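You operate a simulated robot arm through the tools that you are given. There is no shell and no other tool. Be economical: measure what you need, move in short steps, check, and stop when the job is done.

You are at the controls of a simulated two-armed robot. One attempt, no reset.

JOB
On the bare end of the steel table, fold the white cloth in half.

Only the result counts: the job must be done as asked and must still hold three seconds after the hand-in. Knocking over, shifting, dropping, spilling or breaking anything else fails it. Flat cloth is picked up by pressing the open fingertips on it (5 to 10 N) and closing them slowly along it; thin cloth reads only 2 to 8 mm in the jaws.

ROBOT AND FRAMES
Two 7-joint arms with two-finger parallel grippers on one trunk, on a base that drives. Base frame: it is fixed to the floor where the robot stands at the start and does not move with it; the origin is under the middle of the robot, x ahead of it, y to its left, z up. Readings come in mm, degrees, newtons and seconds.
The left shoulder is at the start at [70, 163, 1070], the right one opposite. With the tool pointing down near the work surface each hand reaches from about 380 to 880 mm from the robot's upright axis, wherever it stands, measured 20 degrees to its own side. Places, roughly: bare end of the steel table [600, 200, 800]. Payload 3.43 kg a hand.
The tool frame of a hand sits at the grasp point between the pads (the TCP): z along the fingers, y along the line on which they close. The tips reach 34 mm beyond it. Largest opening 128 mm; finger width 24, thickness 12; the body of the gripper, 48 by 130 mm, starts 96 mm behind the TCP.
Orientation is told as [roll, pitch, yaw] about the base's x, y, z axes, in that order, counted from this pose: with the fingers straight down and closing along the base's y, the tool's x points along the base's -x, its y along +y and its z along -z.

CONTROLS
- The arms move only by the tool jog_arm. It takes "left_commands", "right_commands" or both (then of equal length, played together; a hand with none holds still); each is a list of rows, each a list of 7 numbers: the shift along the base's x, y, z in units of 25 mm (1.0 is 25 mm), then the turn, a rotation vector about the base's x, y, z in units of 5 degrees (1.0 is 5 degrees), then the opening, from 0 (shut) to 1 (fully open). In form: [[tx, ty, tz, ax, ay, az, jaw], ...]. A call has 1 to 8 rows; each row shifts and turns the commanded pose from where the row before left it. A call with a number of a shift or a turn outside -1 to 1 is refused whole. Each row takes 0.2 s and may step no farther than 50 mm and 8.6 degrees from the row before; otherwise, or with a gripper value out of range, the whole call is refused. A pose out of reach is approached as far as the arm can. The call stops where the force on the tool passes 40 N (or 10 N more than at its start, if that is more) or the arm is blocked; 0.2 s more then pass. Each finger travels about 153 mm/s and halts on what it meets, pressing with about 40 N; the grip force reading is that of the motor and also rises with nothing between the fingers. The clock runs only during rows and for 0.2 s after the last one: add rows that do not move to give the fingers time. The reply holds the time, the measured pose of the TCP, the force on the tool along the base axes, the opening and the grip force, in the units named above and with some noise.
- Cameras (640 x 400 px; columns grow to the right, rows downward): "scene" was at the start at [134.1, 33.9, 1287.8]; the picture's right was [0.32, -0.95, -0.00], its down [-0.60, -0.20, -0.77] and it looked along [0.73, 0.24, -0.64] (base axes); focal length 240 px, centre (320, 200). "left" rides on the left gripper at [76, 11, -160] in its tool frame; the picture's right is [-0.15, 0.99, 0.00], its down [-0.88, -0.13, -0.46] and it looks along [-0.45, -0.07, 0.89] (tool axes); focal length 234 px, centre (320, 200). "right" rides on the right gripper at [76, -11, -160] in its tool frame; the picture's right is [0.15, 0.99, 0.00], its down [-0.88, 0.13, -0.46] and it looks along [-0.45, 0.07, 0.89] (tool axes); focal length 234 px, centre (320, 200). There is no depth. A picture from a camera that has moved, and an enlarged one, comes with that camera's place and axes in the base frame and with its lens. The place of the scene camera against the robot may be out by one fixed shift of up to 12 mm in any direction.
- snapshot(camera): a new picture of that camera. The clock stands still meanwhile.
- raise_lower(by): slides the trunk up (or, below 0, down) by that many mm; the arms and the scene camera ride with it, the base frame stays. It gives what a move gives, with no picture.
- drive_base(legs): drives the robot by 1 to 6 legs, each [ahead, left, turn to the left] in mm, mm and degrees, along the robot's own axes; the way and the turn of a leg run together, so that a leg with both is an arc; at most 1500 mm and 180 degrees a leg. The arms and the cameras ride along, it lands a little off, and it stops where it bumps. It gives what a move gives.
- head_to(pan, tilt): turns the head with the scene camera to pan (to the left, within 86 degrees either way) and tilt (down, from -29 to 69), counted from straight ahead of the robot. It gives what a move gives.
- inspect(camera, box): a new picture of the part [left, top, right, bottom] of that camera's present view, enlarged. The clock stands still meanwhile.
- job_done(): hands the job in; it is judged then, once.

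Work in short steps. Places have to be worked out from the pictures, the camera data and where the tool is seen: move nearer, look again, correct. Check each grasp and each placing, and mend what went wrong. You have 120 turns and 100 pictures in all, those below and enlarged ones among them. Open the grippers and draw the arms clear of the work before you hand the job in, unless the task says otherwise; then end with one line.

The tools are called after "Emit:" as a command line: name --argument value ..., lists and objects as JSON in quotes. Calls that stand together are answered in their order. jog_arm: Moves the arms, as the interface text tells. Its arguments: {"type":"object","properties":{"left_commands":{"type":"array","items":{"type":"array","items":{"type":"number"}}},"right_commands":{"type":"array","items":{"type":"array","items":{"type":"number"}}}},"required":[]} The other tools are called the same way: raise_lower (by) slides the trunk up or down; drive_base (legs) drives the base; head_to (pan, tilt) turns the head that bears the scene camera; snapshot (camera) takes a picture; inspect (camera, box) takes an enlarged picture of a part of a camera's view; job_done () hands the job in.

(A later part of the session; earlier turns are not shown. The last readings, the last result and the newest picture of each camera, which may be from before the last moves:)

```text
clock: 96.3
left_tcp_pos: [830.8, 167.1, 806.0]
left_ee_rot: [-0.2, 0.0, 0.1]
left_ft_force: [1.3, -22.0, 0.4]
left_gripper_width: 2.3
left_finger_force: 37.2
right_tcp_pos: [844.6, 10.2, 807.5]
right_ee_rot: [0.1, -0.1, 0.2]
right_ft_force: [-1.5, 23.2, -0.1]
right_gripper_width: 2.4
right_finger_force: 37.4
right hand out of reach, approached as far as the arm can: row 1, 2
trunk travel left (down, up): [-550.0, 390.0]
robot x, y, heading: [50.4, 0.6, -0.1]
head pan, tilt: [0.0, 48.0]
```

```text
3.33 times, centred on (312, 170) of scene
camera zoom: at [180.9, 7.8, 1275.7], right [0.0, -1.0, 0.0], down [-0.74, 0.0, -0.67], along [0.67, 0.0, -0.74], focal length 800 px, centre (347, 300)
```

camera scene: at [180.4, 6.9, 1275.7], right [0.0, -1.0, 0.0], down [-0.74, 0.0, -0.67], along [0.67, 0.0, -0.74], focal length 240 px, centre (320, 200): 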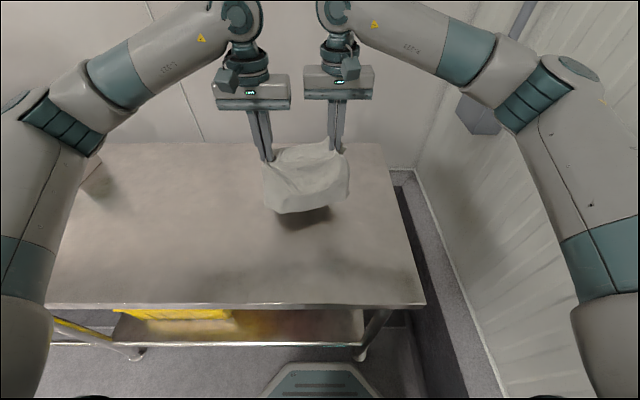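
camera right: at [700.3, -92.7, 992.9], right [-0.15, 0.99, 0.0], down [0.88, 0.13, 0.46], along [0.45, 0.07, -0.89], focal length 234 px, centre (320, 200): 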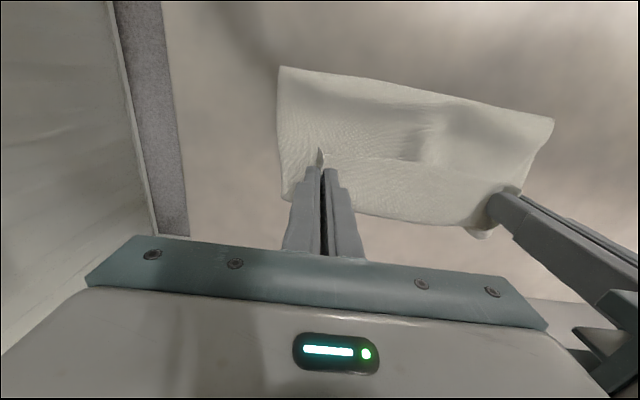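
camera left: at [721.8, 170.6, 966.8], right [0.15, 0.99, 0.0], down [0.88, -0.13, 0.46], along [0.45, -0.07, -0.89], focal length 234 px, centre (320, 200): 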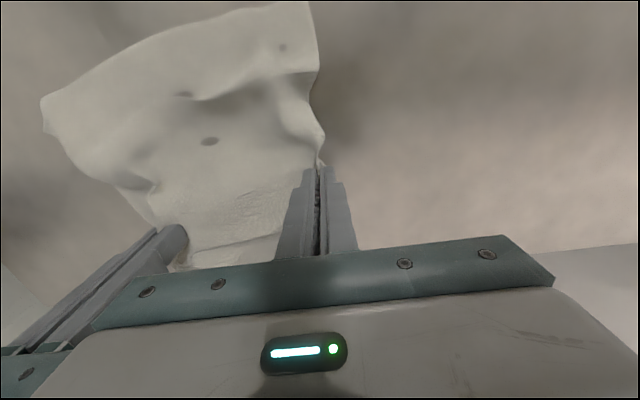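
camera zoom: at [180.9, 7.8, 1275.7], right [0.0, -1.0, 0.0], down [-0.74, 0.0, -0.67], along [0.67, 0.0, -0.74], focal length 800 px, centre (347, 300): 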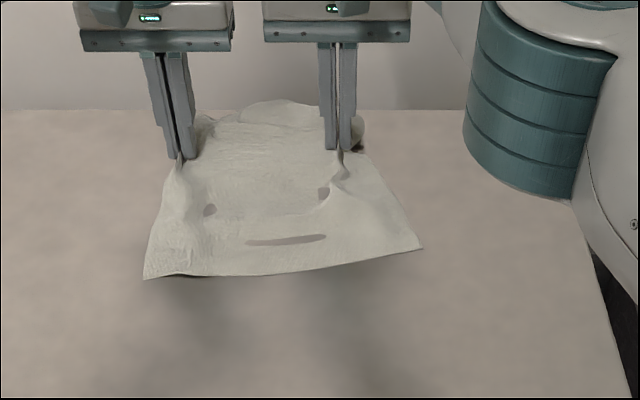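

The near layer is now straight. Lowering, releasing and lifting clear to see the whole shape.

Emit:
jog_arm --left_commands '[[0, 0, -0.25, 0, 0, 0, 0], [0, 0, 0, 0, 0, 0, 0.06], [0, 0, 0, 0, 0, 0, 0.15], [0, 0, 0, 0, 0, 0, 0.25], [0, 0, 0.5, 0, 0, 0, 0.25], [0, 0, 1, 0, 0, 0, 0.25], [0, 0.5, 1, 0, 0, 0, 0.25], [0, 1, 1, 0, 0, 0, 0.25]]' --right_commands '[[0, 0, -0.25, 0, 0, 0, 0], [0, 0, 0, 0, 0, 0, 0.06], [0, 0, 0, 0, 0, 0, 0.15], [0, 0, 0, 0, 0, 0, 0.25], [0, 0, 0.5, 0, 0, 0, 0.25], [-1, 0, 1, 0, 0, 0, 0.25], [-1, -0.5, 1, 0, 0, 0, 0.25], [-1, -1, 1, 0, 0, 0, 0.25]]'

Emit:
jog_arm --left_commands '[[-0.5, 1, 0.5, 0, 0, 0, 0.25], [-0.5, 1, 0, 0, 0, 0, 0.25], [-0.5, 1, 0, 0, 0, 0, 0.25], [-0.5, 1, 0, 0, 0, 0, 0.25]]' --right_commands '[[0, -1, 0.5, 0, 0, 0, 0.25], [0, -1, 0, 0, 0, 0, 0.25], [0, -1, 0, 0, 0, 0, 0.25], [0, -1, 0, 0, 0, 0, 0.25]]'

Emit:
inspect --camera "scene" --box '[232, 110, 392, 230]'

```text
clock: 98.1
left_tcp_pos: [829.6, 203.0, 887.8]
left_ee_rot: [0.1, 0.0, 0.0]
left_ft_force: [-0.6, -0.2, -0.3]
left_gripper_width: 32.0
left_finger_force: 0.0
right_tcp_pos: [769.9, -31.1, 892.2]
right_ee_rot: [-0.1, -0.2, 0.1]
right_ft_force: [-0.2, 0.2, -0.1]
right_gripper_width: 32.4
right_finger_force: 0.0
trunk travel left (down, up): [-550.0, 390.0]
robot x, y, heading: [46.3, -1.4, 0.1]
head pan, tilt: [0.0, 48.0]
```

```text
clock: 99.1
left_tcp_pos: [780.4, 304.3, 897.7]
left_ee_rot: [0.0, 0.0, 0.0]
left_ft_force: [-0.2, -0.7, -0.8]
left_gripper_width: 32.3
left_finger_force: 0.0
right_tcp_pos: [772.5, -129.6, 902.3]
right_ee_rot: [0.0, 0.0, 0.0]
right_ft_force: [-0.2, -0.4, 0.4]
right_gripper_width: 32.2
right_finger_force: 0.1
trunk travel left (down, up): [-550.0, 390.0]
robot x, y, heading: [50.4, 2.0, 0.3]
head pan, tilt: [0.0, 48.0]
```

```text
3.33 times, centred on (312, 170) of scene
camera zoom: at [180.6, 7.1, 1275.8], right [0.0, -1.0, 0.0], down [-0.74, 0.0, -0.67], along [0.67, 0.0, -0.74], focal length 800 px, centre (347, 300)
```

zoom: 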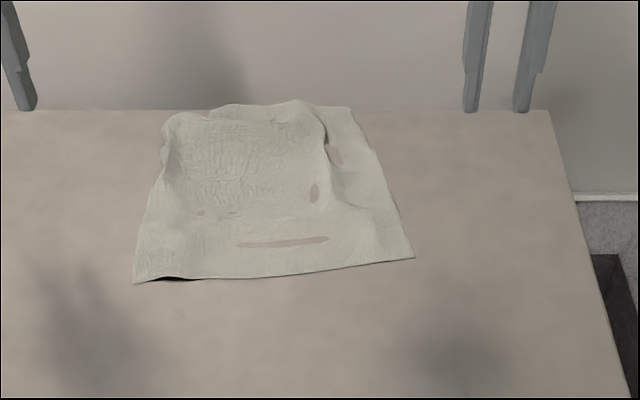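

Table-coloured spots show the near half lying directly on the table, so the far half went ahead instead of under. It isn't folded. Next: drag the cloth back by its near strip to flatten it, then repeat the tent lift, this time dragging the hanging sheet toward me so both bottom edges trail before I lay it down.

Emit:
jog_arm --left_commands '[[-0.43, -0.88, -0.53, 0, 0, 0, 0], [-0.43, -0.88, -0.53, 0, 0, 0, 0], [-0.43, -0.88, -0.53, 0, 0, 0, 0], [-0.43, -0.88, -0.53, 0, 0, 0, 0], [-0.43, -0.88, -0.53, 0, 0, 0, 0], [-0.43, -0.88, -0.53, 0, 0, 0, 0], [-0.43, -0.88, -0.53, 0, 0, 0, 0]]' --right_commands '[[-0.29, 0.75, -0.55, 0, 0, 0, 0], [-0.29, 0.75, -0.55, 0, 0, 0, 0], [-0.29, 0.75, -0.55, 0, 0, 0, 0], [-0.29, 0.75, -0.55, 0, 0, 0, 0], [-0.29, 0.75, -0.55, 0, 0, 0, 0], [-0.29, 0.75, -0.55, 0, 0, 0, 0], [-0.29, 0.75, -0.55, 0, 0, 0, 0]]'

Emit:
jog_arm --left_commands '[[0, 0, -0.3, 0, 0, 0, 0], [0, 0, -0.07, 0, 0, 0, 0], [0, 0, 0, 0, 0, 0, 0]]' --right_commands '[[0, 0, -0.3, 0, 0, 0, 0], [0, 0, -0.07, 0, 0, 0, 0], [0, 0, 0, 0, 0, 0, 0]]'

```text
clock: 100.7
left_tcp_pos: [704.9, 150.4, 805.7]
left_ee_rot: [0.0, 0.0, 0.1]
left_ft_force: [0.1, 0.1, 0.3]
left_gripper_width: 0.2
left_finger_force: 33.5
right_tcp_pos: [720.2, 3.5, 806.2]
right_ee_rot: [0.0, 0.1, -0.1]
right_ft_force: [0.6, -0.1, 0.3]
right_gripper_width: 0.0
right_finger_force: 33.3
trunk travel left (down, up): [-550.0, 390.0]
robot x, y, heading: [50.0, 1.8, -0.0]
head pan, tilt: [0.0, 48.0]
```

```text
clock: 101.5
left_tcp_pos: [705.9, 149.8, 797.3]
left_ee_rot: [0.0, -0.1, 0.2]
left_ft_force: [0.3, -0.2, -0.6]
left_gripper_width: 0.2
left_finger_force: 32.6
right_tcp_pos: [720.5, 1.4, 796.8]
right_ee_rot: [0.0, 0.1, 0.1]
right_ft_force: [-0.1, -0.3, -0.3]
right_gripper_width: 0.1
right_finger_force: 33.1
trunk travel left (down, up): [-550.0, 390.0]
robot x, y, heading: [50.0, -1.5, -0.1]
head pan, tilt: [0.0, 48.0]
```

Emit:
jog_arm --left_commands '[[0, 0, -0.1, 0, 0, 0, 0], [-0.4, -0.15, -0.02, 0, 0, 0, 0], [-0.6, -0.2, 0, 0, 0, 0, 0], [-0.6, -0.2, 0, 0, 0, 0, 0], [-0.6, -0.2, 0, 0, 0, 0, 0], [-0.6, -0.2, 0, 0, 0, 0, 0], [-0.6, -0.2, 0, 0, 0, 0, 0]]' --right_commands '[[0, 0, -0.1, 0, 0, 0, 0], [-0.6, -0.15, -0.02, 0, 0, 0, 0], [-0.8, -0.2, 0, 0, 0, 0, 0], [-0.8, -0.2, 0, 0, 0, 0, 0], [-0.8, -0.2, 0, 0, 0, 0, 0], [-0.8, -0.2, 0, 0, 0, 0, 0], [-0.8, -0.2, 0, 0, 0, 0, 0]]'

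Emit:
inspect --camera "scene" --box '[224, 130, 416, 250]'

```text
clock: 103.1
left_tcp_pos: [620.3, 122.1, 795.3]
left_ee_rot: [-0.1, 0.0, 0.2]
left_ft_force: [0.1, 0.7, 14.4]
left_gripper_width: 0.0
left_finger_force: 32.9
right_tcp_pos: [602.7, -28.7, 795.7]
right_ee_rot: [0.0, -0.1, -0.1]
right_ft_force: [1.7, -0.3, 14.3]
right_gripper_width: 0.3
right_finger_force: 33.4
trunk travel left (down, up): [-550.0, 390.0]
robot x, y, heading: [48.6, 2.2, -0.2]
head pan, tilt: [0.0, 48.0]
```

```text
3.33 times, centred on (320, 190) of scene
camera zoom: at [178.8, 6.6, 1276.1], right [0.0, -1.0, 0.0], down [-0.74, 0.0, -0.67], along [0.67, 0.0, -0.74], focal length 800 px, centre (320, 233)
```

zoom: 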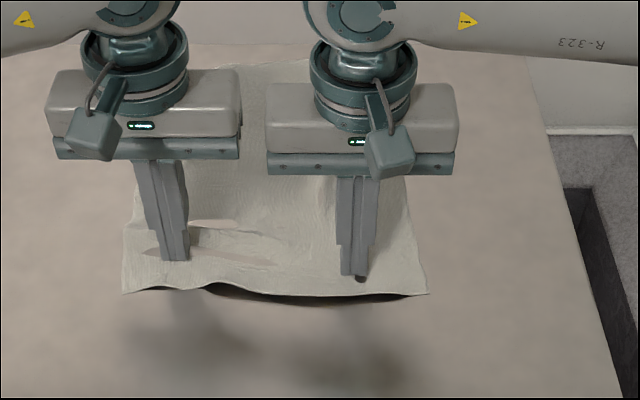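

Flattened reasonably: near edge at x≈580 (y −82 to 168), far edge ≈890. I'm going to the middle line: left (737,125), right (737,−27).

Emit:
jog_arm --left_commands '[[0, 0, 1, 0, 0, 0, 0.2], [0.9, 0, 0, 0, 0, 0, 0.5], [0.9, 0.06, 0, 0, 0, 0, 0.5], [0.9, 0.06, 0, 0, 0, 0, 0.5], [1, 0, 0, 0, 0, 0, 0.5], [0.98, 0, -0.4, 0, 0, 0, 0.5], [0, 0, -0.45, 0, 0, 0, 0.5], [0, 0, 0, 0, 0, 0, 0.5]]' --right_commands '[[0, 0, 1, 0, 0, 0, 0.2], [1, 0, 0, 0, 0, 0, 0.5], [1, 0.03, 0, 0, 0, 0, 0.5], [1, 0.03, 0, 0, 0, 0, 0.5], [1, 0, 0, 0, 0, 0, 0.5], [1, 0, -0.4, 0, 0, 0, 0.5], [0.36, 0, -0.45, 0, 0, 0, 0.5], [0, 0, 0, 0, 0, 0, 0.5]]'

```text
clock: 104.9
left_tcp_pos: [737.3, 124.3, 799.0]
left_ee_rot: [-0.1, 0.0, 0.1]
left_ft_force: [-0.5, 0.6, 0.3]
left_gripper_width: 64.0
left_finger_force: 0.1
right_tcp_pos: [740.4, -24.0, 797.6]
right_ee_rot: [0.1, 0.0, 0.0]
right_ft_force: [0.4, -0.1, 0.1]
right_gripper_width: 64.1
right_finger_force: 0.0
trunk travel left (down, up): [-550.0, 390.0]
robot x, y, heading: [46.1, 1.9, 0.2]
head pan, tilt: [0.0, 48.0]
```

Emit:
jog_arm --left_commands '[[0, 0, -0.12, 0, 0, 0, 0.5], [0, 0, -0.03, 0, 0, 0, 0.5], [0, 0, 0, 0, 0, 0, 0.5], [0, 0, 0, 0, 0, 0, 0.5]]' --right_commands '[[0, 0, -0.12, 0, 0, 0, 0.5], [0, 0, -0.03, 0, 0, 0, 0.5], [0, 0, 0, 0, 0, 0, 0.5], [0, 0, 0, 0, 0, 0, 0.5]]'

Emit:
inspect --camera "left" --box '[0, 0, 640, 400]'

```text
clock: 105.9
left_tcp_pos: [737.5, 124.9, 795.7]
left_ee_rot: [-0.1, -0.2, 0.1]
left_ft_force: [-0.5, -0.5, -0.1]
left_gripper_width: 63.8
left_finger_force: 0.0
right_tcp_pos: [739.8, -24.9, 795.0]
right_ee_rot: [0.1, -0.1, 0.0]
right_ft_force: [3.5, 1.3, 14.3]
right_gripper_width: 63.9
right_finger_force: 0.1
trunk travel left (down, up): [-550.0, 390.0]
robot x, y, heading: [48.5, 1.9, 0.2]
head pan, tilt: [0.0, 48.0]
```

```text
1.00 times, centred on (320, 200) of left
camera zoom: at [662.5, 136.8, 954.2], right [0.14, 0.99, 0.0], down [0.88, -0.13, 0.46], along [0.45, -0.07, -0.89], focal length 234 px, centre (320, 200)
```

zoom: 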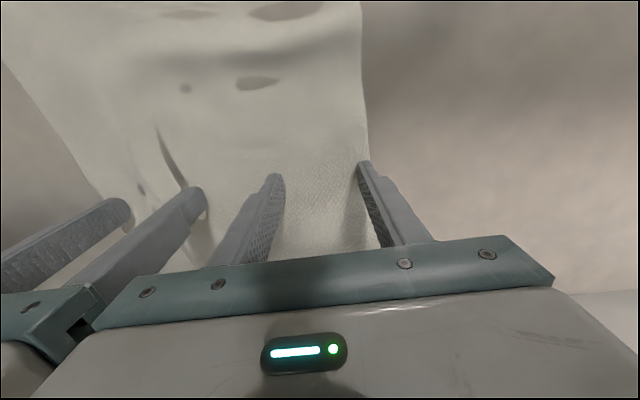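

Fingers are inside the cloth's sides. Left needs about 1.5 mm more press, right a touch less.

Emit:
jog_arm --left_commands '[[0, 0, -0.06, 0, 0, 0, 0.5], [0, 0, 0, 0, 0, 0, 0.5], [0, 0, 0, 0, 0, 0, 0.5]]' --right_commands '[[0, 0, 0, 0, 0, 0, 0.5], [0, 0, 0, 0, 0, 0, 0.5], [0, 0, 0, 0, 0, 0, 0.5]]'

```text
clock: 106.7
left_tcp_pos: [736.0, 125.7, 795.6]
left_ee_rot: [0.0, -0.2, 0.1]
left_ft_force: [1.6, 0.1, 8.6]
left_gripper_width: 64.3
left_finger_force: 0.3
right_tcp_pos: [738.5, -23.5, 795.1]
right_ee_rot: [0.1, -0.1, 0.0]
right_ft_force: [3.4, 0.3, 15.4]
right_gripper_width: 63.8
right_finger_force: 0.2
trunk travel left (down, up): [-550.0, 390.0]
robot x, y, heading: [50.3, 0.7, -0.2]
head pan, tilt: [0.0, 48.0]
```

Forces are 8.6 N and 15 N. Adding slightly on the left and closing slowly.

Emit:
jog_arm --left_commands '[[0, 0, -0.02, 0, 0, 0, 0.46], [0, 0, 0, 0, 0, 0, 0.42], [0, 0, 0, 0, 0, 0, 0.38], [0, 0, 0, 0, 0, 0, 0.34], [0, 0, 0, 0, 0, 0, 0.3], [0, 0, 0, 0, 0, 0, 0.26], [0, 0, 0, 0, 0, 0, 0.22], [0, 0, 0, 0, 0, 0, 0.18]]' --right_commands '[[0, 0, 0, 0, 0, 0, 0.46], [0, 0, 0, 0, 0, 0, 0.42], [0, 0, 0, 0, 0, 0, 0.38], [0, 0, 0, 0, 0, 0, 0.34], [0, 0, 0, 0, 0, 0, 0.3], [0, 0, 0, 0, 0, 0, 0.26], [0, 0, 0, 0, 0, 0, 0.22], [0, 0, 0, 0, 0, 0, 0.18]]'

Emit:
jog_arm --left_commands '[[0, 0, 0, 0, 0, 0, 0.14], [0, 0, 0, 0, 0, 0, 0.1], [0, 0, 0, 0, 0, 0, 0.06], [0, 0, 0, 0, 0, 0, 0.03], [0, 0, 0, 0, 0, 0, 0], [0, 0, 0, 0, 0, 0, 0], [0, 0, 0, 0, 0, 0, 0]]' --right_commands '[[0, 0, 0, 0, 0, 0, 0.14], [0, 0, 0, 0, 0, 0, 0.1], [0, 0, 0, 0, 0, 0, 0.06], [0, 0, 0, 0, 0, 0, 0.03], [0, 0, 0, 0, 0, 0, 0], [0, 0, 0, 0, 0, 0, 0], [0, 0, 0, 0, 0, 0, 0]]'

```text
clock: 108.5
left_tcp_pos: [736.3, 124.2, 795.1]
left_ee_rot: [0.0, -0.2, 0.0]
left_ft_force: [1.3, -3.2, 25.2]
left_gripper_width: 20.8
left_finger_force: 0.0
right_tcp_pos: [736.5, -25.4, 795.4]
right_ee_rot: [0.0, -0.2, 0.0]
right_ft_force: [-0.7, -0.7, 9.1]
right_gripper_width: 21.9
right_finger_force: 0.1
trunk travel left (down, up): [-550.0, 390.0]
robot x, y, heading: [51.3, 2.0, -0.1]
head pan, tilt: [0.0, 48.0]
```

```text
clock: 110.1
left_tcp_pos: [736.4, 125.1, 796.6]
left_ee_rot: [0.0, -0.3, 0.1]
left_ft_force: [-0.8, 0.6, 30.4]
left_gripper_width: 2.2
left_finger_force: 37.1
right_tcp_pos: [737.3, -25.7, 796.4]
right_ee_rot: [0.0, -0.3, 0.0]
right_ft_force: [0.0, -1.0, 2.1]
right_gripper_width: 0.0
right_finger_force: 33.7
trunk travel left (down, up): [-550.0, 390.0]
robot x, y, heading: [48.9, 3.0, -0.0]
head pan, tilt: [0.0, 48.0]
```

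Left gripped but right missed because its force fell off. I'm easing the left and redoing the right.

Emit:
jog_arm --left_commands '[[0, 0, 0.07, 0, 0, 0, 0], [0, 0, 0, 0, 0, 0, 0], [0, 0, 0, 0, 0, 0, 0], [0, 0, 0, 0, 0, 0, 0], [0, 0, 0, 0, 0, 0, 0], [0, 0, 0, 0, 0, 0, 0], [0, 0, 0, 0, 0, 0, 0]]' --right_commands '[[0, 0, 0.6, 0, 0, 0, 0], [0, 0, 0, 0, 0, 0, 0.5], [0, 0, 0, 0, 0, 0, 0.5], [0, 0, -0.6, 0, 0, 0, 0.5], [0, 0, -0.03, 0, 0, 0, 0.5], [0, 0, 0, 0, 0, 0, 0.5], [0, 0, 0, 0, 0, 0, 0.5]]'

```text
clock: 111.7
left_tcp_pos: [735.1, 125.6, 795.9]
left_ee_rot: [0.1, -0.1, 0.1]
left_ft_force: [1.6, -0.6, 6.6]
left_gripper_width: 2.2
left_finger_force: 36.8
right_tcp_pos: [737.5, -24.7, 795.8]
right_ee_rot: [0.1, -0.3, 0.0]
right_ft_force: [-1.6, -2.0, 21.9]
right_gripper_width: 63.3
right_finger_force: 0.1
trunk travel left (down, up): [-550.0, 390.0]
robot x, y, heading: [47.3, -0.1, -0.0]
head pan, tilt: [0.0, 48.0]
```

Emit:
jog_arm --right_commands '[[0, 0, 0.02, 0, 0, 0, 0.46], [0, 0, 0, 0, 0, 0, 0.42], [0, 0, 0, 0, 0, 0, 0.38], [0, 0, 0, 0, 0, 0, 0.34], [0, 0, 0, 0, 0, 0, 0.3], [0, 0, 0, 0, 0, 0, 0.26], [0, 0, 0, 0, 0, 0, 0.22], [0, 0, 0, 0, 0, 0, 0.18]]'

Emit:
jog_arm --right_commands '[[0, 0, 0, 0, 0, 0, 0.14], [0, 0, 0, 0, 0, 0, 0.1], [0, 0, 0, 0, 0, 0, 0.06], [0, 0, 0, 0, 0, 0, 0.03], [0, 0, 0, 0, 0, 0, 0], [0, 0, 0, 0, 0, 0, 0], [0, 0, 0, 0, 0, 0, 0]]'

```text
clock: 113.5
left_tcp_pos: [735.5, 123.7, 795.6]
left_ee_rot: [0.0, -0.2, 0.0]
left_ft_force: [1.0, -11.4, -0.3]
left_gripper_width: 2.0
left_finger_force: 36.9
right_tcp_pos: [737.2, -27.1, 795.5]
right_ee_rot: [0.1, -0.2, -0.1]
right_ft_force: [-4.2, 5.8, 31.4]
right_gripper_width: 27.2
right_finger_force: 3.6
trunk travel left (down, up): [-550.0, 390.0]
robot x, y, heading: [48.2, 0.6, -0.1]
head pan, tilt: [0.0, 48.0]
```

```text
clock: 115.1
left_tcp_pos: [737.2, 122.9, 795.9]
left_ee_rot: [-0.2, -0.1, 0.0]
left_ft_force: [1.5, -24.8, -0.7]
left_gripper_width: 2.3
left_finger_force: 36.8
right_tcp_pos: [736.6, -22.5, 795.4]
right_ee_rot: [0.3, -0.2, 0.2]
right_ft_force: [-3.6, 29.7, 27.1]
right_gripper_width: 9.9
right_finger_force: 40.1
trunk travel left (down, up): [-550.0, 390.0]
robot x, y, heading: [49.5, 0.7, 0.2]
head pan, tilt: [0.0, 48.0]
```

Both gripped (right thicker at 9.9 mm). Lifting high so the cloth hangs completely free.

Emit:
jog_arm --left_commands '[[0, -0.1, 1, 0, 0, 0, 0], [0, 0, 1, 0, 0, 0, 0], [0, 0, 1, 0, 0, 0, 0], [0, 0, 1, 0, 0, 0, 0], [0, 0, 1, 0, 0, 0, 0], [0, 0, 1, 0, 0, 0, 0], [0, 0, 1, 0, 0, 0, 0], [0, 0, 1, 0, 0, 0, 0]]' --right_commands '[[0, 0.1, 1, 0, 0, 0, 0], [0, 0, 1, 0, 0, 0, 0], [0, 0, 1, 0, 0, 0, 0], [0, 0, 1, 0, 0, 0, 0], [0, 0, 1, 0, 0, 0, 0], [0, 0, 1, 0, 0, 0, 0], [0, 0, 1, 0, 0, 0, 0], [0, 0, 1, 0, 0, 0, 0]]'

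Emit:
jog_arm --left_commands '[[0, 0, 0.5, 0, 0, 0, 0], [0, 0, 0, 0, 0, 0, 0], [0, 0, 0, 0, 0, 0, 0], [0, 0, 0, 0, 0, 0, 0]]' --right_commands '[[0, 0, 0.5, 0, 0, 0, 0], [0, 0, 0, 0, 0, 0, 0], [0, 0, 0, 0, 0, 0, 0], [0, 0, 0, 0, 0, 0, 0]]'

Emit:
inspect --camera "scene" --box '[232, 80, 392, 200]'

```text
clock: 116.9
left_tcp_pos: [735.3, 121.2, 995.1]
left_ee_rot: [0.0, 0.0, 0.2]
left_ft_force: [0.5, 0.1, -0.2]
left_gripper_width: 2.1
left_finger_force: 36.7
right_tcp_pos: [737.9, -24.0, 992.6]
right_ee_rot: [0.1, 0.0, 0.0]
right_ft_force: [-0.6, 0.0, 0.3]
right_gripper_width: 2.4
right_finger_force: 37.2
trunk travel left (down, up): [-550.0, 390.0]
robot x, y, heading: [48.3, -3.1, -0.2]
head pan, tilt: [0.0, 48.0]
```

```text
clock: 117.9
left_tcp_pos: [736.2, 122.2, 1007.8]
left_ee_rot: [0.0, 0.0, 0.1]
left_ft_force: [0.8, -0.2, 0.8]
left_gripper_width: 2.0
left_finger_force: 36.7
right_tcp_pos: [738.3, -22.5, 1004.5]
right_ee_rot: [0.1, 0.0, 0.0]
right_ft_force: [-0.1, 1.3, -0.2]
right_gripper_width: 2.5
right_finger_force: 37.0
trunk travel left (down, up): [-550.0, 390.0]
robot x, y, heading: [47.7, 0.0, -0.0]
head pan, tilt: [0.0, 48.0]
```

```text
3.33 times, centred on (312, 140) of scene
camera zoom: at [181.1, 7.0, 1275.7], right [0.0, -1.0, 0.0], down [-0.74, 0.0, -0.67], along [0.67, 0.0, -0.74], focal length 800 px, centre (347, 400)
```

zoom: 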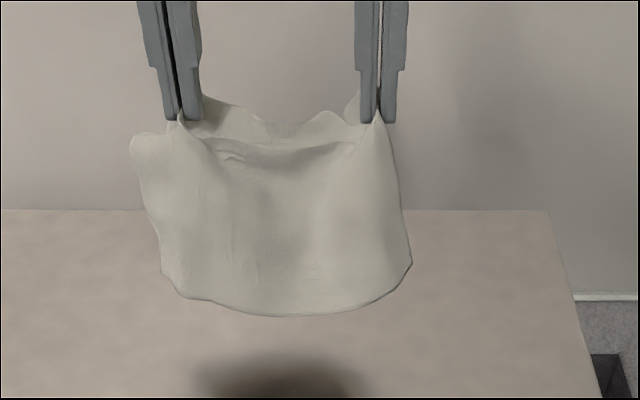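

Hanging free, with some sag between the pinches. I'm spreading the hands a little to tighten the fold line.

Emit:
jog_arm --left_commands '[[0, 0.2, 0, 0, 0, 0, 0], [0, 0.2, 0, 0, 0, 0, 0], [0, 0.2, 0, 0, 0, 0, 0]]' --right_commands '[[0, -0.2, 0, 0, 0, 0, 0], [0, -0.2, 0, 0, 0, 0, 0], [0, -0.2, 0, 0, 0, 0, 0]]'

```text
clock: 118.7
left_tcp_pos: [736.8, 135.0, 1007.1]
left_ee_rot: [-0.2, 0.1, -0.1]
left_ft_force: [1.1, -12.5, -0.5]
left_gripper_width: 2.3
left_finger_force: 37.1
right_tcp_pos: [739.1, -36.5, 1004.1]
right_ee_rot: [0.1, 0.1, 0.3]
right_ft_force: [-1.1, 11.8, 0.0]
right_gripper_width: 2.3
right_finger_force: 36.6
trunk travel left (down, up): [-550.0, 390.0]
robot x, y, heading: [48.6, -0.7, -0.1]
head pan, tilt: [0.0, 48.0]
```

Tension is about 12 N. Now lowering until the edges touch while dragging toward me, so both bottom edges trail behind.

Emit:
jog_arm --left_commands '[[-0.3, 0, -1, 0, 0, 0, 0], [-0.6, 0, -0.9, 0, 0, 0, 0], [-1, 0, -0.4, 0, 0, 0, 0], [-1, 0, 0, 0, 0, 0, 0], [-1, 0, 0, 0, 0, 0, 0], [-1, 0, -0.2, 0, 0, 0, 0]]' --right_commands '[[-0.3, 0, -1, 0, 0, 0, 0], [-0.6, 0, -0.9, 0, 0, 0, 0], [-1, 0, -0.4, 0, 0, 0, 0], [-1, 0, 0, 0, 0, 0, 0], [-1, 0, 0, 0, 0, 0, 0], [-1, 0, -0.2, 0, 0, 0, 0]]'

Emit:
inspect --camera "scene" --box '[216, 110, 408, 230]'

Emit:
snapshot --camera "left"

```text
clock: 120.1
left_tcp_pos: [614.9, 135.0, 944.6]
left_ee_rot: [-0.1, -0.1, 0.0]
left_ft_force: [1.0, -19.3, -0.2]
left_gripper_width: 2.3
left_finger_force: 37.0
right_tcp_pos: [615.2, -37.8, 942.9]
right_ee_rot: [0.0, 0.1, -0.1]
right_ft_force: [-1.7, 19.4, -0.2]
right_gripper_width: 2.5
right_finger_force: 37.3
trunk travel left (down, up): [-550.0, 390.0]
robot x, y, heading: [45.5, -2.4, -0.1]
head pan, tilt: [0.0, 48.0]
```

```text
3.33 times, centred on (312, 170) of scene
camera zoom: at [180.6, 7.1, 1275.8], right [0.0, -1.0, 0.0], down [-0.74, 0.0, -0.67], along [0.67, 0.0, -0.74], focal length 800 px, centre (347, 300)
```

zoom: 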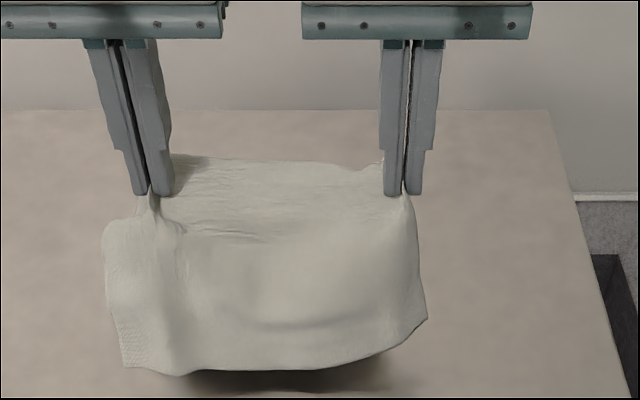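

```text
11 pictures are left
camera left: at [539.4, 146.7, 1102.7], right [0.15, 0.99, 0.0], down [0.88, -0.13, 0.46], along [0.45, -0.07, -0.89], focal length 234 px, centre (320, 200)
```

left: 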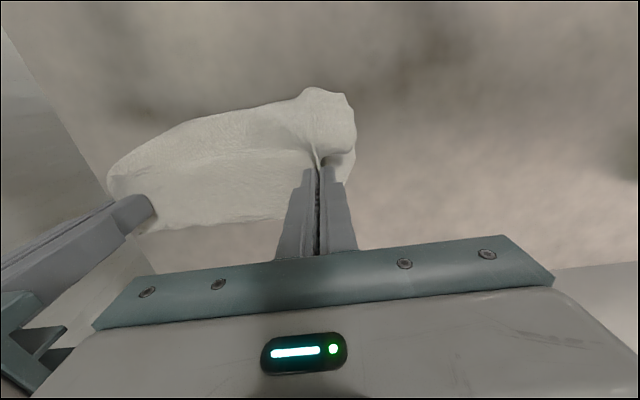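

The near half still splays toward me, so the tent would lay flat rather than folded. Better plan: grip the near edge, lift the whole cloth so it hangs, and lay the lower half away from me. Then I bring the held edge back toward me, and the held edge needs no flip. First I'm laying this back down flat.

Emit:
jog_arm --left_commands '[[0.6, 0, -1, 0, 0, 0, 0], [0.7, 0, -1, 0, 0, 0, 0], [0.8, 0, -1, 0, 0, 0, 0], [0.8, 0, -1, 0, 0, 0, 0], [0.8, 0, -1, 0, 0, 0, 0], [0.6, 0, -0.6, 0, 0, 0, 0], [0.4, 0, -0.15, 0, 0, 0, 0], [0, 0, 0, 0, 0, 0, 0]]' --right_commands '[[0.6, 0, -1, 0, 0, 0, 0], [0.7, 0, -1, 0, 0, 0, 0], [0.8, 0, -1, 0, 0, 0, 0], [0.8, 0, -1, 0, 0, 0, 0], [0.8, 0, -1, 0, 0, 0, 0], [0.6, 0, -0.6, 0, 0, 0, 0], [0.4, 0, -0.15, 0, 0, 0, 0], [0, 0, 0, 0, 0, 0, 0]]'

Emit:
jog_arm --left_commands '[[0, 0, 0, 0, 0, 0, 0.1], [0, 0, 0, 0, 0, 0, 0.25], [0, 0, 0.6, 0, 0, 0, 0.25], [0, 0, 1, 0, 0, 0, 0.25], [0, 0.5, 1, 0, 0, 0, 0.25], [0, 1, 0.5, 0, 0, 0, 0.25], [0, 1, 0, 0, 0, 0, 0.25], [0, 1, 0, 0, 0, 0, 0.25]]' --right_commands '[[0, 0, 0, 0, 0, 0, 0.1], [0, 0, 0, 0, 0, 0, 0.25], [0, 0, 0.6, 0, 0, 0, 0.25], [0, 0, 1, 0, 0, 0, 0.25], [0, -0.5, 1, 0, 0, 0, 0.25], [0, -1, 0.5, 0, 0, 0, 0.25], [0, -1, 0, 0, 0, 0, 0.25], [0, -1, 0, 0, 0, 0, 0.25]]'

Emit:
inspect --camera "scene" --box '[224, 130, 416, 250]'

```text
clock: 121.9
left_tcp_pos: [731.0, 135.6, 800.9]
left_ee_rot: [-0.1, 0.1, -0.1]
left_ft_force: [1.2, -23.3, 2.1]
left_gripper_width: 2.2
left_finger_force: 36.8
right_tcp_pos: [733.8, -38.4, 798.9]
right_ee_rot: [0.1, 0.0, 0.0]
right_ft_force: [-1.6, 22.5, 0.2]
right_gripper_width: 2.3
right_finger_force: 37.3
trunk travel left (down, up): [-550.0, 390.0]
robot x, y, heading: [50.3, 5.2, 0.2]
head pan, tilt: [0.0, 48.0]
```

```text
clock: 123.7
left_tcp_pos: [732.9, 223.6, 878.6]
left_ee_rot: [-0.1, 0.0, 0.1]
left_ft_force: [-0.4, -0.4, 0.1]
left_gripper_width: 32.2
left_finger_force: 0.1
right_tcp_pos: [734.3, -125.9, 876.9]
right_ee_rot: [0.0, 0.0, 0.1]
right_ft_force: [-1.2, 0.1, 0.0]
right_gripper_width: 32.1
right_finger_force: 0.1
trunk travel left (down, up): [-550.0, 390.0]
robot x, y, heading: [47.7, -1.3, 0.1]
head pan, tilt: [0.0, 48.0]
```

```text
3.33 times, centred on (320, 190) of scene
camera zoom: at [180.6, 7.1, 1275.7], right [0.0, -1.0, 0.0], down [-0.74, 0.0, -0.67], along [0.67, 0.0, -0.74], focal length 800 px, centre (320, 233)
```

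zoom: 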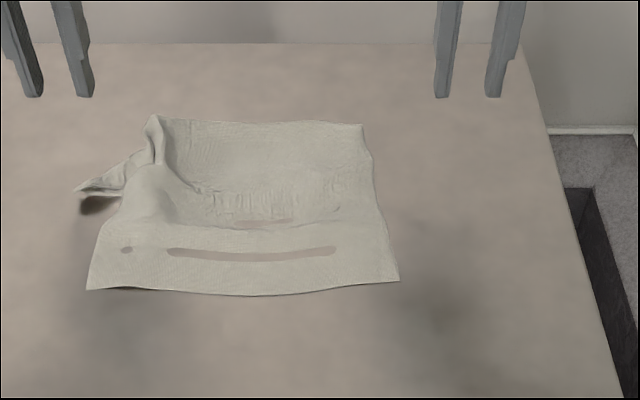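

Near edge is straight: (585,197) to (594,−57). Going to grip it just inside both corners.

Emit:
jog_arm --left_commands '[[-0.92, -0.49, -0.53, 0, 0, 0, 0.5], [-0.92, -0.49, -0.53, 0, 0, 0, 0.5], [-0.92, -0.49, -0.53, 0, 0, 0, 0.5], [-0.92, -0.49, -0.53, 0, 0, 0, 0.5], [-0.92, -0.49, -0.53, 0, 0, 0, 0.5], [-0.92, -0.49, -0.53, 0, 0, 0, 0.5], [0, 0, -0.12, 0, 0, 0, 0.5], [0, 0, 0, 0, 0, 0, 0.5]]' --right_commands '[[-0.88, 0.77, -0.51, 0, 0, 0, 0.5], [-0.88, 0.77, -0.51, 0, 0, 0, 0.5], [-0.88, 0.77, -0.51, 0, 0, 0, 0.5], [-0.88, 0.77, -0.51, 0, 0, 0, 0.5], [-0.88, 0.77, -0.51, 0, 0, 0, 0.5], [-0.88, 0.77, -0.51, 0, 0, 0, 0.5], [0, 0, -0.12, 0, 0, 0, 0.5], [0, 0, 0, 0, 0, 0, 0.5]]'

Emit:
snapshot --camera "left"

```text
clock: 125.5
left_tcp_pos: [594.2, 151.9, 795.7]
left_ee_rot: [0.1, 0.0, 0.1]
left_ft_force: [0.1, -0.6, 4.3]
left_gripper_width: 63.8
left_finger_force: 0.1
right_tcp_pos: [602.1, -10.9, 797.2]
right_ee_rot: [0.0, 0.1, 0.1]
right_ft_force: [0.1, -1.1, -1.0]
right_gripper_width: 64.3
right_finger_force: 0.0
trunk travel left (down, up): [-550.0, 390.0]
robot x, y, heading: [51.7, -2.5, 0.2]
head pan, tilt: [0.0, 48.0]
```

```text
9 pictures are left
camera left: at [520.5, 163.0, 954.1], right [0.14, 0.99, 0.0], down [0.88, -0.13, 0.46], along [0.45, -0.07, -0.89], focal length 234 px, centre (320, 200)
```

left: 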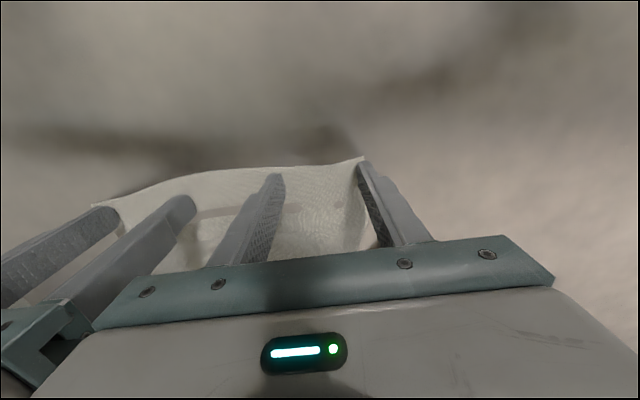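

Positions are good, the edge is just past the tips. I'm shifting both slightly inward and pressing.

Emit:
jog_arm --left_commands '[[0.1, -0.24, 0.2, 0, 0, 0, 0.5], [0, 0, -0.2, 0, 0, 0, 0.5], [0, 0, -0.03, 0, 0, 0, 0.5], [0, 0, 0, 0, 0, 0, 0.5], [0, 0, 0, 0, 0, 0, 0.5]]' --right_commands '[[0, 0.2, 0.2, 0, 0, 0, 0.5], [0, 0, -0.2, 0, 0, 0, 0.5], [0, 0, -0.09, 0, 0, 0, 0.5], [0, 0, 0, 0, 0, 0, 0.5], [0, 0, 0, 0, 0, 0, 0.5]]'

```text
clock: 126.7
left_tcp_pos: [596.4, 145.4, 795.4]
left_ee_rot: [0.1, -0.1, 0.1]
left_ft_force: [1.9, 0.0, 10.8]
left_gripper_width: 63.7
left_finger_force: 0.1
right_tcp_pos: [601.7, -5.9, 795.7]
right_ee_rot: [0.0, 0.0, 0.0]
right_ft_force: [1.2, -0.2, 6.2]
right_gripper_width: 64.2
right_finger_force: 0.1
trunk travel left (down, up): [-550.0, 390.0]
robot x, y, heading: [50.5, 1.2, 0.0]
head pan, tilt: [0.0, 48.0]
```

Forces are 10.8 N and 6.2 N. Closing slowly, with a hair more on the right.

Emit:
jog_arm --left_commands '[[0, 0, 0, 0, 0, 0, 0.46], [0, 0, 0, 0, 0, 0, 0.42], [0, 0, 0, 0, 0, 0, 0.38], [0, 0, 0, 0, 0, 0, 0.34], [0, 0, 0, 0, 0, 0, 0.3], [0, 0, 0, 0, 0, 0, 0.26], [0, 0, 0, 0, 0, 0, 0.22], [0, 0, 0, 0, 0, 0, 0.18]]' --right_commands '[[0, 0, -0.025, 0, 0, 0, 0.46], [0, 0, 0, 0, 0, 0, 0.42], [0, 0, 0, 0, 0, 0, 0.38], [0, 0, 0, 0, 0, 0, 0.34], [0, 0, 0, 0, 0, 0, 0.3], [0, 0, 0, 0, 0, 0, 0.26], [0, 0, 0, 0, 0, 0, 0.22], [0, 0, 0, 0, 0, 0, 0.18]]'

Emit:
jog_arm --left_commands '[[0, 0, 0, 0, 0, 0, 0.14], [0, 0, 0, 0, 0, 0, 0.1], [0, 0, 0, 0, 0, 0, 0.06], [0, 0, 0, 0, 0, 0, 0.03], [0, 0, 0, 0, 0, 0, 0], [0, 0, 0, 0, 0, 0, 0], [0, 0, 0, 0, 0, 0, 0]]' --right_commands '[[0, 0, 0, 0, 0, 0, 0.14], [0, 0, 0, 0, 0, 0, 0.1], [0, 0, 0, 0, 0, 0, 0.06], [0, 0, 0, 0, 0, 0, 0.03], [0, 0, 0, 0, 0, 0, 0], [0, 0, 0, 0, 0, 0, 0], [0, 0, 0, 0, 0, 0, 0]]'

```text
clock: 128.5
left_tcp_pos: [596.6, 146.7, 796.1]
left_ee_rot: [0.0, -0.1, 0.0]
left_ft_force: [0.2, -0.5, 9.4]
left_gripper_width: 21.9
left_finger_force: 0.0
right_tcp_pos: [600.7, -6.1, 795.6]
right_ee_rot: [0.0, -0.1, 0.0]
right_ft_force: [0.0, 0.4, 16.7]
right_gripper_width: 21.5
right_finger_force: 0.0
trunk travel left (down, up): [-550.0, 390.0]
robot x, y, heading: [49.0, 0.5, 0.0]
head pan, tilt: [0.0, 48.0]
```

```text
clock: 130.1
left_tcp_pos: [594.9, 146.8, 796.9]
left_ee_rot: [0.0, -0.2, 0.1]
left_ft_force: [1.9, -4.8, 23.2]
left_gripper_width: 0.0
left_finger_force: 33.2
right_tcp_pos: [599.8, -5.2, 796.3]
right_ee_rot: [0.1, -0.1, 0.0]
right_ft_force: [0.0, 5.9, 12.3]
right_gripper_width: 2.3
right_finger_force: 37.0
trunk travel left (down, up): [-550.0, 390.0]
robot x, y, heading: [50.7, -2.7, -0.2]
head pan, tilt: [0.0, 48.0]
```

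Right holds, left slipped. Redoing the left, slightly more inward.

Emit:
jog_arm --left_commands '[[0, 0, 0.6, 0, 0, 0, 0], [0.1, -0.2, 0, 0, 0, 0, 0.55], [0, 0, 0, 0, 0, 0, 0.55], [0, 0, -0.6, 0, 0, 0, 0.55], [0, 0, 0, 0, 0, 0, 0.55], [0, 0, 0, 0, 0, 0, 0.55]]'

Emit:
snapshot --camera "left"

```text
clock: 131.5
left_tcp_pos: [598.5, 141.3, 796.3]
left_ee_rot: [0.1, -0.2, 0.1]
left_ft_force: [0.0, 0.0, 0.0]
left_gripper_width: 70.2
left_finger_force: 0.1
right_tcp_pos: [601.1, -6.0, 794.0]
right_ee_rot: [0.0, -0.1, 0.0]
right_ft_force: [-0.8, -2.0, 24.1]
right_gripper_width: 2.6
right_finger_force: 37.0
trunk travel left (down, up): [-550.0, 390.0]
robot x, y, heading: [50.3, -0.8, -0.1]
head pan, tilt: [0.0, 48.0]
```

```text
8 pictures are left
camera left: at [523.9, 152.1, 954.7], right [0.15, 0.99, 0.0], down [0.88, -0.13, 0.46], along [0.45, -0.07, -0.89], focal length 234 px, centre (320, 200)
```

left: 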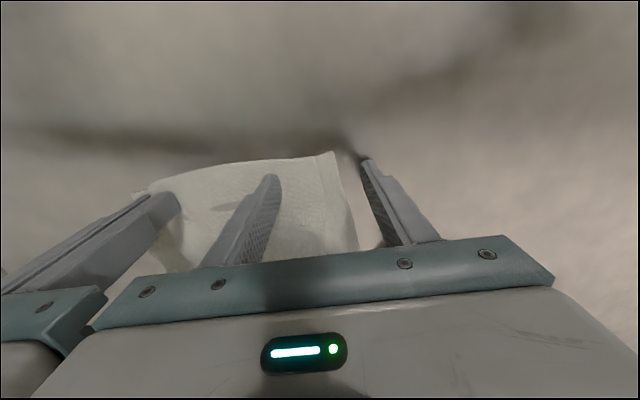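

The corner is now at y≈156, so the outer finger is off the cloth. With right at y=−6, body clearance needs left at y≥127, so I'll use a 34 mm opening there with a stronger press.

Emit:
jog_arm --left_commands '[[0, 0, 0.5, 0, 0, 0, 0.27], [0, -0.52, 0, 0, 0, 0, 0.27], [0, 0, 0, 0, 0, 0, 0.27], [0, 0, -0.5, 0, 0, 0, 0.27], [0, 0, -0.05, 0, 0, 0, 0.27], [0, 0, 0, 0, 0, 0, 0.27], [0, 0, 0, 0, 0, 0, 0.27]]' --right_commands '[[0, -0.04, 0.04, 0, 0, 0, 0], [0, 0, 0, 0, 0, 0, 0], [0, 0, 0, 0, 0, 0, 0], [0, 0, 0, 0, 0, 0, 0], [0, 0, 0, 0, 0, 0, 0], [0, 0, 0, 0, 0, 0, 0], [0, 0, 0, 0, 0, 0, 0]]'

```text
clock: 133.1
left_tcp_pos: [599.3, 128.4, 796.2]
left_ee_rot: [0.0, -0.2, 0.1]
left_ft_force: [-0.8, 4.1, 26.3]
left_gripper_width: 34.7
left_finger_force: 0.1
right_tcp_pos: [601.3, -6.7, 795.8]
right_ee_rot: [-0.1, -0.1, 0.0]
right_ft_force: [0.1, 0.4, 3.9]
right_gripper_width: 2.6
right_finger_force: 37.0
trunk travel left (down, up): [-550.0, 390.0]
robot x, y, heading: [52.4, 1.2, -0.1]
head pan, tilt: [0.0, 48.0]
```

Pressing firmly. Easing 0.5 mm and closing slowly.

Emit:
jog_arm --left_commands '[[0, 0, 0.025, 0, 0, 0, 0.24], [0, 0, 0, 0, 0, 0, 0.21], [0, 0, 0, 0, 0, 0, 0.18], [0, 0, 0, 0, 0, 0, 0.15], [0, 0, 0, 0, 0, 0, 0.1], [0, 0, 0, 0, 0, 0, 0.05], [0, 0, 0, 0, 0, 0, 0], [0, 0, 0, 0, 0, 0, 0]]'

```text
clock: 134.9
left_tcp_pos: [598.7, 126.8, 795.6]
left_ee_rot: [0.0, 0.0, 0.1]
left_ft_force: [0.0, -5.4, 24.0]
left_gripper_width: 2.8
left_finger_force: 37.7
right_tcp_pos: [601.9, -7.0, 796.4]
right_ee_rot: [0.0, -0.1, 0.0]
right_ft_force: [-0.1, 6.0, 0.6]
right_gripper_width: 2.4
right_finger_force: 37.3
trunk travel left (down, up): [-550.0, 390.0]
robot x, y, heading: [53.4, 5.1, -0.0]
head pan, tilt: [0.0, 48.0]
```

Both gripped (2.8 / 2.4 mm). Lifting the whole cloth with the trunk.

Emit:
raise_lower --by 360

Emit:
snapshot --camera "scene"

```text
clock: 138.4
left_tcp_pos: [598.6, 127.2, 1154.5]
left_ee_rot: [0.0, 0.0, 0.0]
left_ft_force: [0.9, -4.4, -1.0]
left_gripper_width: 2.6
left_finger_force: 37.1
right_tcp_pos: [603.7, -8.1, 1154.1]
right_ee_rot: [0.0, 0.0, 0.0]
right_ft_force: [0.3, 3.7, -0.6]
right_gripper_width: 2.4
right_finger_force: 37.0
trunk travel left (down, up): [-910.0, 30.0]
robot x, y, heading: [50.6, 0.1, -0.2]
head pan, tilt: [0.0, 48.0]
```

```text
7 pictures are left
camera scene: at [181.3, 7.1, 1635.6], right [0.0, -1.0, 0.0], down [-0.74, 0.0, -0.67], along [0.67, 0.0, -0.74], focal length 240 px, centre (320, 200)
```

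scene: 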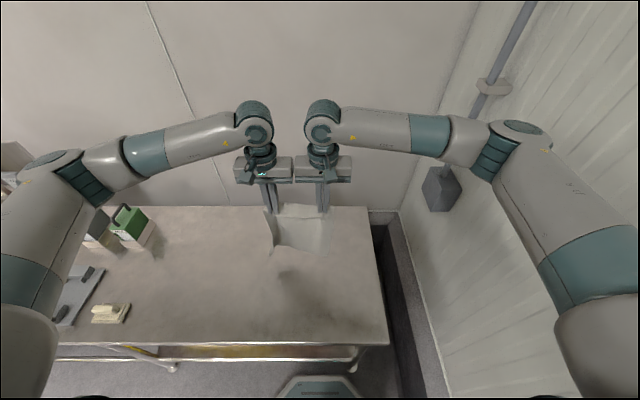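

The whole cloth hangs from its near edge, bottom about 25 mm above the table. Moving the hands toward me, then lowering until the bottom edge touches and dragging +x so it trails behind (toward me).

Emit:
jog_arm --left_commands '[[-1, 0, 0, 0, 0, 0, 0], [-1, 0, 0, 0, 0, 0, 0], [-1, 0, 0, 0, 0, 0, 0], [-1, 0, 0, 0, 0, 0, 0], [-1, 0, 0, 0, 0, 0, 0], [-0.6, 0, -0.4, 0, 0, 0, 0], [0, 0, -0.8, 0, 0, 0, 0], [0, 0, -0.4, 0, 0, 0, 0]]' --right_commands '[[-1, 0, 0, 0, 0, 0, 0], [-1, 0, 0, 0, 0, 0, 0], [-1, 0, 0, 0, 0, 0, 0], [-1, 0, 0, 0, 0, 0, 0], [-1, 0, 0, 0, 0, 0, 0], [-0.6, 0, -0.4, 0, 0, 0, 0], [0, 0, -0.8, 0, 0, 0, 0], [0, 0, -0.4, 0, 0, 0, 0]]'

Emit:
jog_arm --left_commands '[[0.6, 0, 0, 0, 0, 0, 0], [1, 0, 0, 0, 0, 0, 0], [1, 0, 0, 0, 0, 0, 0], [1, 0, -0.1, 0, 0, 0, 0], [1, 0, -0.1, 0, 0, 0, 0], [1, 0, -0.1, 0, 0, 0, 0]]' --right_commands '[[0.6, 0, 0, 0, 0, 0, 0], [1, 0, 0, 0, 0, 0, 0], [1, 0, 0, 0, 0, 0, 0], [1, 0, -0.1, 0, 0, 0, 0], [1, 0, -0.1, 0, 0, 0, 0], [1, 0, -0.1, 0, 0, 0, 0]]'

Emit:
inspect --camera "scene" --box '[200, 180, 392, 300]'

```text
clock: 140.2
left_tcp_pos: [459.9, 128.2, 1113.6]
left_ee_rot: [0.0, 0.0, 0.2]
left_ft_force: [0.6, -4.7, 0.0]
left_gripper_width: 2.8
left_finger_force: 37.1
right_tcp_pos: [461.9, -6.3, 1115.7]
right_ee_rot: [0.0, 0.0, -0.1]
right_ft_force: [0.0, 4.7, 0.0]
right_gripper_width: 2.4
right_finger_force: 37.3
trunk travel left (down, up): [-910.0, 30.0]
robot x, y, heading: [49.1, 1.2, -0.1]
head pan, tilt: [0.0, 48.0]
```

```text
clock: 141.6
left_tcp_pos: [599.6, 127.1, 1107.0]
left_ee_rot: [0.1, 0.1, 0.1]
left_ft_force: [-0.6, -1.6, 0.0]
left_gripper_width: 2.9
left_finger_force: 37.0
right_tcp_pos: [602.6, -6.3, 1105.0]
right_ee_rot: [-0.1, 0.1, 0.0]
right_ft_force: [-0.1, 1.7, -0.3]
right_gripper_width: 2.2
right_finger_force: 37.4
trunk travel left (down, up): [-910.0, 30.0]
robot x, y, heading: [52.0, 1.2, -0.0]
head pan, tilt: [0.0, 48.0]
```

```text
3.33 times, centred on (296, 240) of scene
camera zoom: at [182.6, 7.0, 1635.5], right [0.0, -1.0, 0.0], down [-0.74, 0.0, -0.67], along [0.67, 0.0, -0.74], focal length 800 px, centre (400, 67)
```

zoom: 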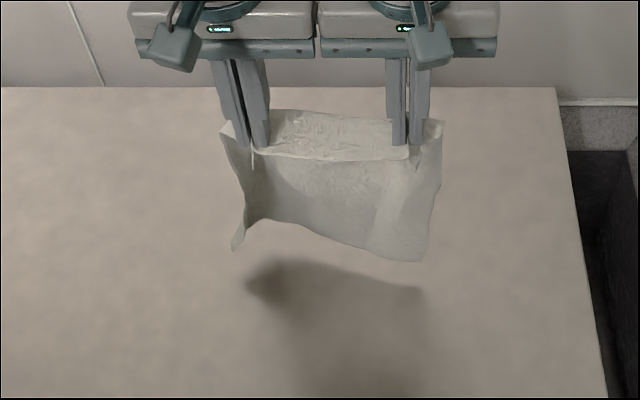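

The bottom is still a bit clear of the table. Going back toward me, lower by about 55 mm, and dragging +x again.

Emit:
jog_arm --left_commands '[[-1, 0, 0, 0, 0, 0, 0], [-1, 0, 0, 0, 0, 0, 0], [-1, 0, 0, 0, 0, 0, 0], [-1, 0, 0, 0, 0, 0, 0], [-1, 0, 0, 0, 0, 0, 0], [-0.5, 0, -0.5, 0, 0, 0, 0], [0, 0, -1, 0, 0, 0, 0]]' --right_commands '[[-1, 0, 0, 0, 0, 0, 0], [-1, 0, 0, 0, 0, 0, 0], [-1, 0, 0, 0, 0, 0, 0], [-1, 0, 0, 0, 0, 0, 0], [-1, 0, 0, 0, 0, 0, 0], [-0.5, 0, -0.5, 0, 0, 0, 0], [0, 0, -1, 0, 0, 0, 0]]'

Emit:
jog_arm --left_commands '[[0.6, 0, -0.4, 0, 0, 0, 0], [1, 0, -0.3, 0, 0, 0, 0], [1, 0, -0.3, 0, 0, 0, 0], [1, 0, -0.3, 0, 0, 0, 0], [1, 0, -0.3, 0, 0, 0, 0]]' --right_commands '[[0.6, 0, -0.4, 0, 0, 0, 0], [1, 0, -0.3, 0, 0, 0, 0], [1, 0, -0.3, 0, 0, 0, 0], [1, 0, -0.3, 0, 0, 0, 0], [1, 0, -0.3, 0, 0, 0, 0]]'

Emit:
inspect --camera "scene" --box '[200, 180, 392, 300]'

```text
clock: 143.2
left_tcp_pos: [463.2, 127.8, 1069.7]
left_ee_rot: [0.0, 0.0, 0.2]
left_ft_force: [0.8, -4.9, -0.9]
left_gripper_width: 2.6
left_finger_force: 37.4
right_tcp_pos: [465.7, -6.6, 1070.1]
right_ee_rot: [0.0, -0.1, 0.0]
right_ft_force: [0.5, 5.9, -0.3]
right_gripper_width: 2.4
right_finger_force: 36.7
trunk travel left (down, up): [-910.0, 30.0]
robot x, y, heading: [50.6, 1.6, -0.1]
head pan, tilt: [0.0, 48.0]
```

```text
clock: 144.4
left_tcp_pos: [579.8, 127.3, 1027.8]
left_ee_rot: [0.0, 0.0, 0.0]
left_ft_force: [0.6, -4.0, 0.3]
left_gripper_width: 2.7
left_finger_force: 37.4
right_tcp_pos: [581.3, -7.2, 1029.5]
right_ee_rot: [0.1, 0.1, 0.0]
right_ft_force: [0.6, 4.2, 0.5]
right_gripper_width: 2.3
right_finger_force: 37.4
trunk travel left (down, up): [-910.0, 30.0]
robot x, y, heading: [53.3, -0.3, 0.2]
head pan, tilt: [0.0, 48.0]
```

```text
3.33 times, centred on (296, 240) of scene
camera zoom: at [183.2, 7.0, 1635.5], right [0.0, -1.0, 0.0], down [-0.74, 0.0, -0.67], along [0.67, 0.0, -0.74], focal length 800 px, centre (400, 67)
```

zoom: 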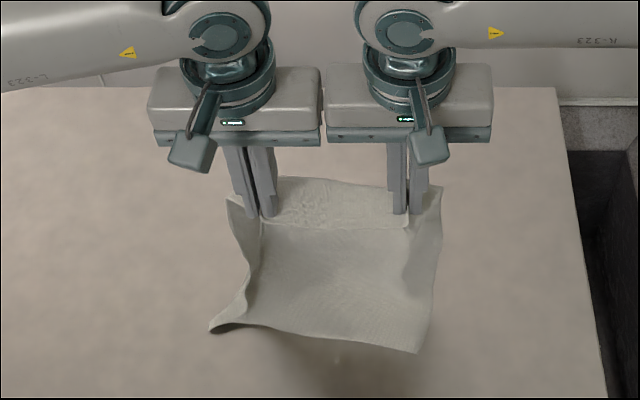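

The bottom edge now trails toward me at x≈555–570, on the table. Now I lay the lower half by moving +x and down, then reverse toward me to bring the held edge back over it.

Emit:
jog_arm --left_commands '[[1, 0, -0.5, 0, 0, 0, 0], [1, 0, -0.6, 0, 0, 0, 0], [1, 0, -0.6, 0, 0, 0, 0], [1, 0, -0.6, 0, 0, 0, 0], [1, 0, -0.6, 0, 0, 0, 0], [0.8, 0, -0.7, 0, 0, 0, 0], [0, 0, -0.6, 0, 0, 0, 0]]' --right_commands '[[1, 0, -0.5, 0, 0, 0, 0], [1, 0, -0.6, 0, 0, 0, 0], [1, 0, -0.6, 0, 0, 0, 0], [1, 0, -0.6, 0, 0, 0, 0], [1, 0, -0.6, 0, 0, 0, 0], [0.8, 0, -0.7, 0, 0, 0, 0], [0, 0, -0.6, 0, 0, 0, 0]]'

Emit:
inspect --camera "scene" --box '[200, 180, 392, 300]'

```text
clock: 146.0
left_tcp_pos: [724.8, 129.3, 921.5]
left_ee_rot: [-0.2, 0.0, 0.2]
left_ft_force: [0.3, -6.3, -0.5]
left_gripper_width: 2.7
left_finger_force: 36.6
right_tcp_pos: [724.2, -5.7, 924.3]
right_ee_rot: [0.0, 0.0, 0.0]
right_ft_force: [0.4, 5.1, 0.1]
right_gripper_width: 2.3
right_finger_force: 37.4
trunk travel left (down, up): [-910.0, 30.0]
robot x, y, heading: [47.2, -1.0, 0.1]
head pan, tilt: [0.0, 48.0]
```

```text
3.33 times, centred on (296, 240) of scene
camera zoom: at [181.2, 7.2, 1635.7], right [0.0, -1.0, 0.0], down [-0.74, 0.0, -0.67], along [0.67, 0.0, -0.74], focal length 800 px, centre (400, 67)
```

zoom: 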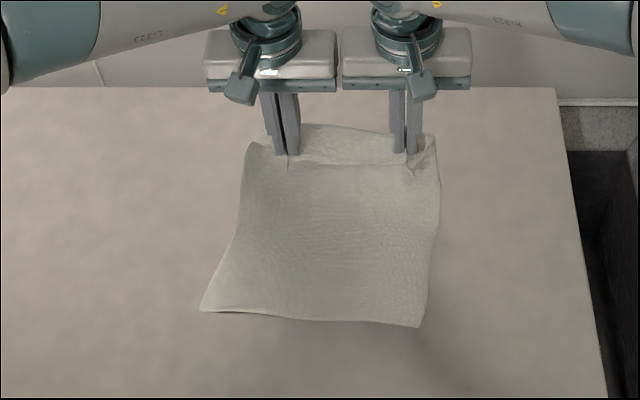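

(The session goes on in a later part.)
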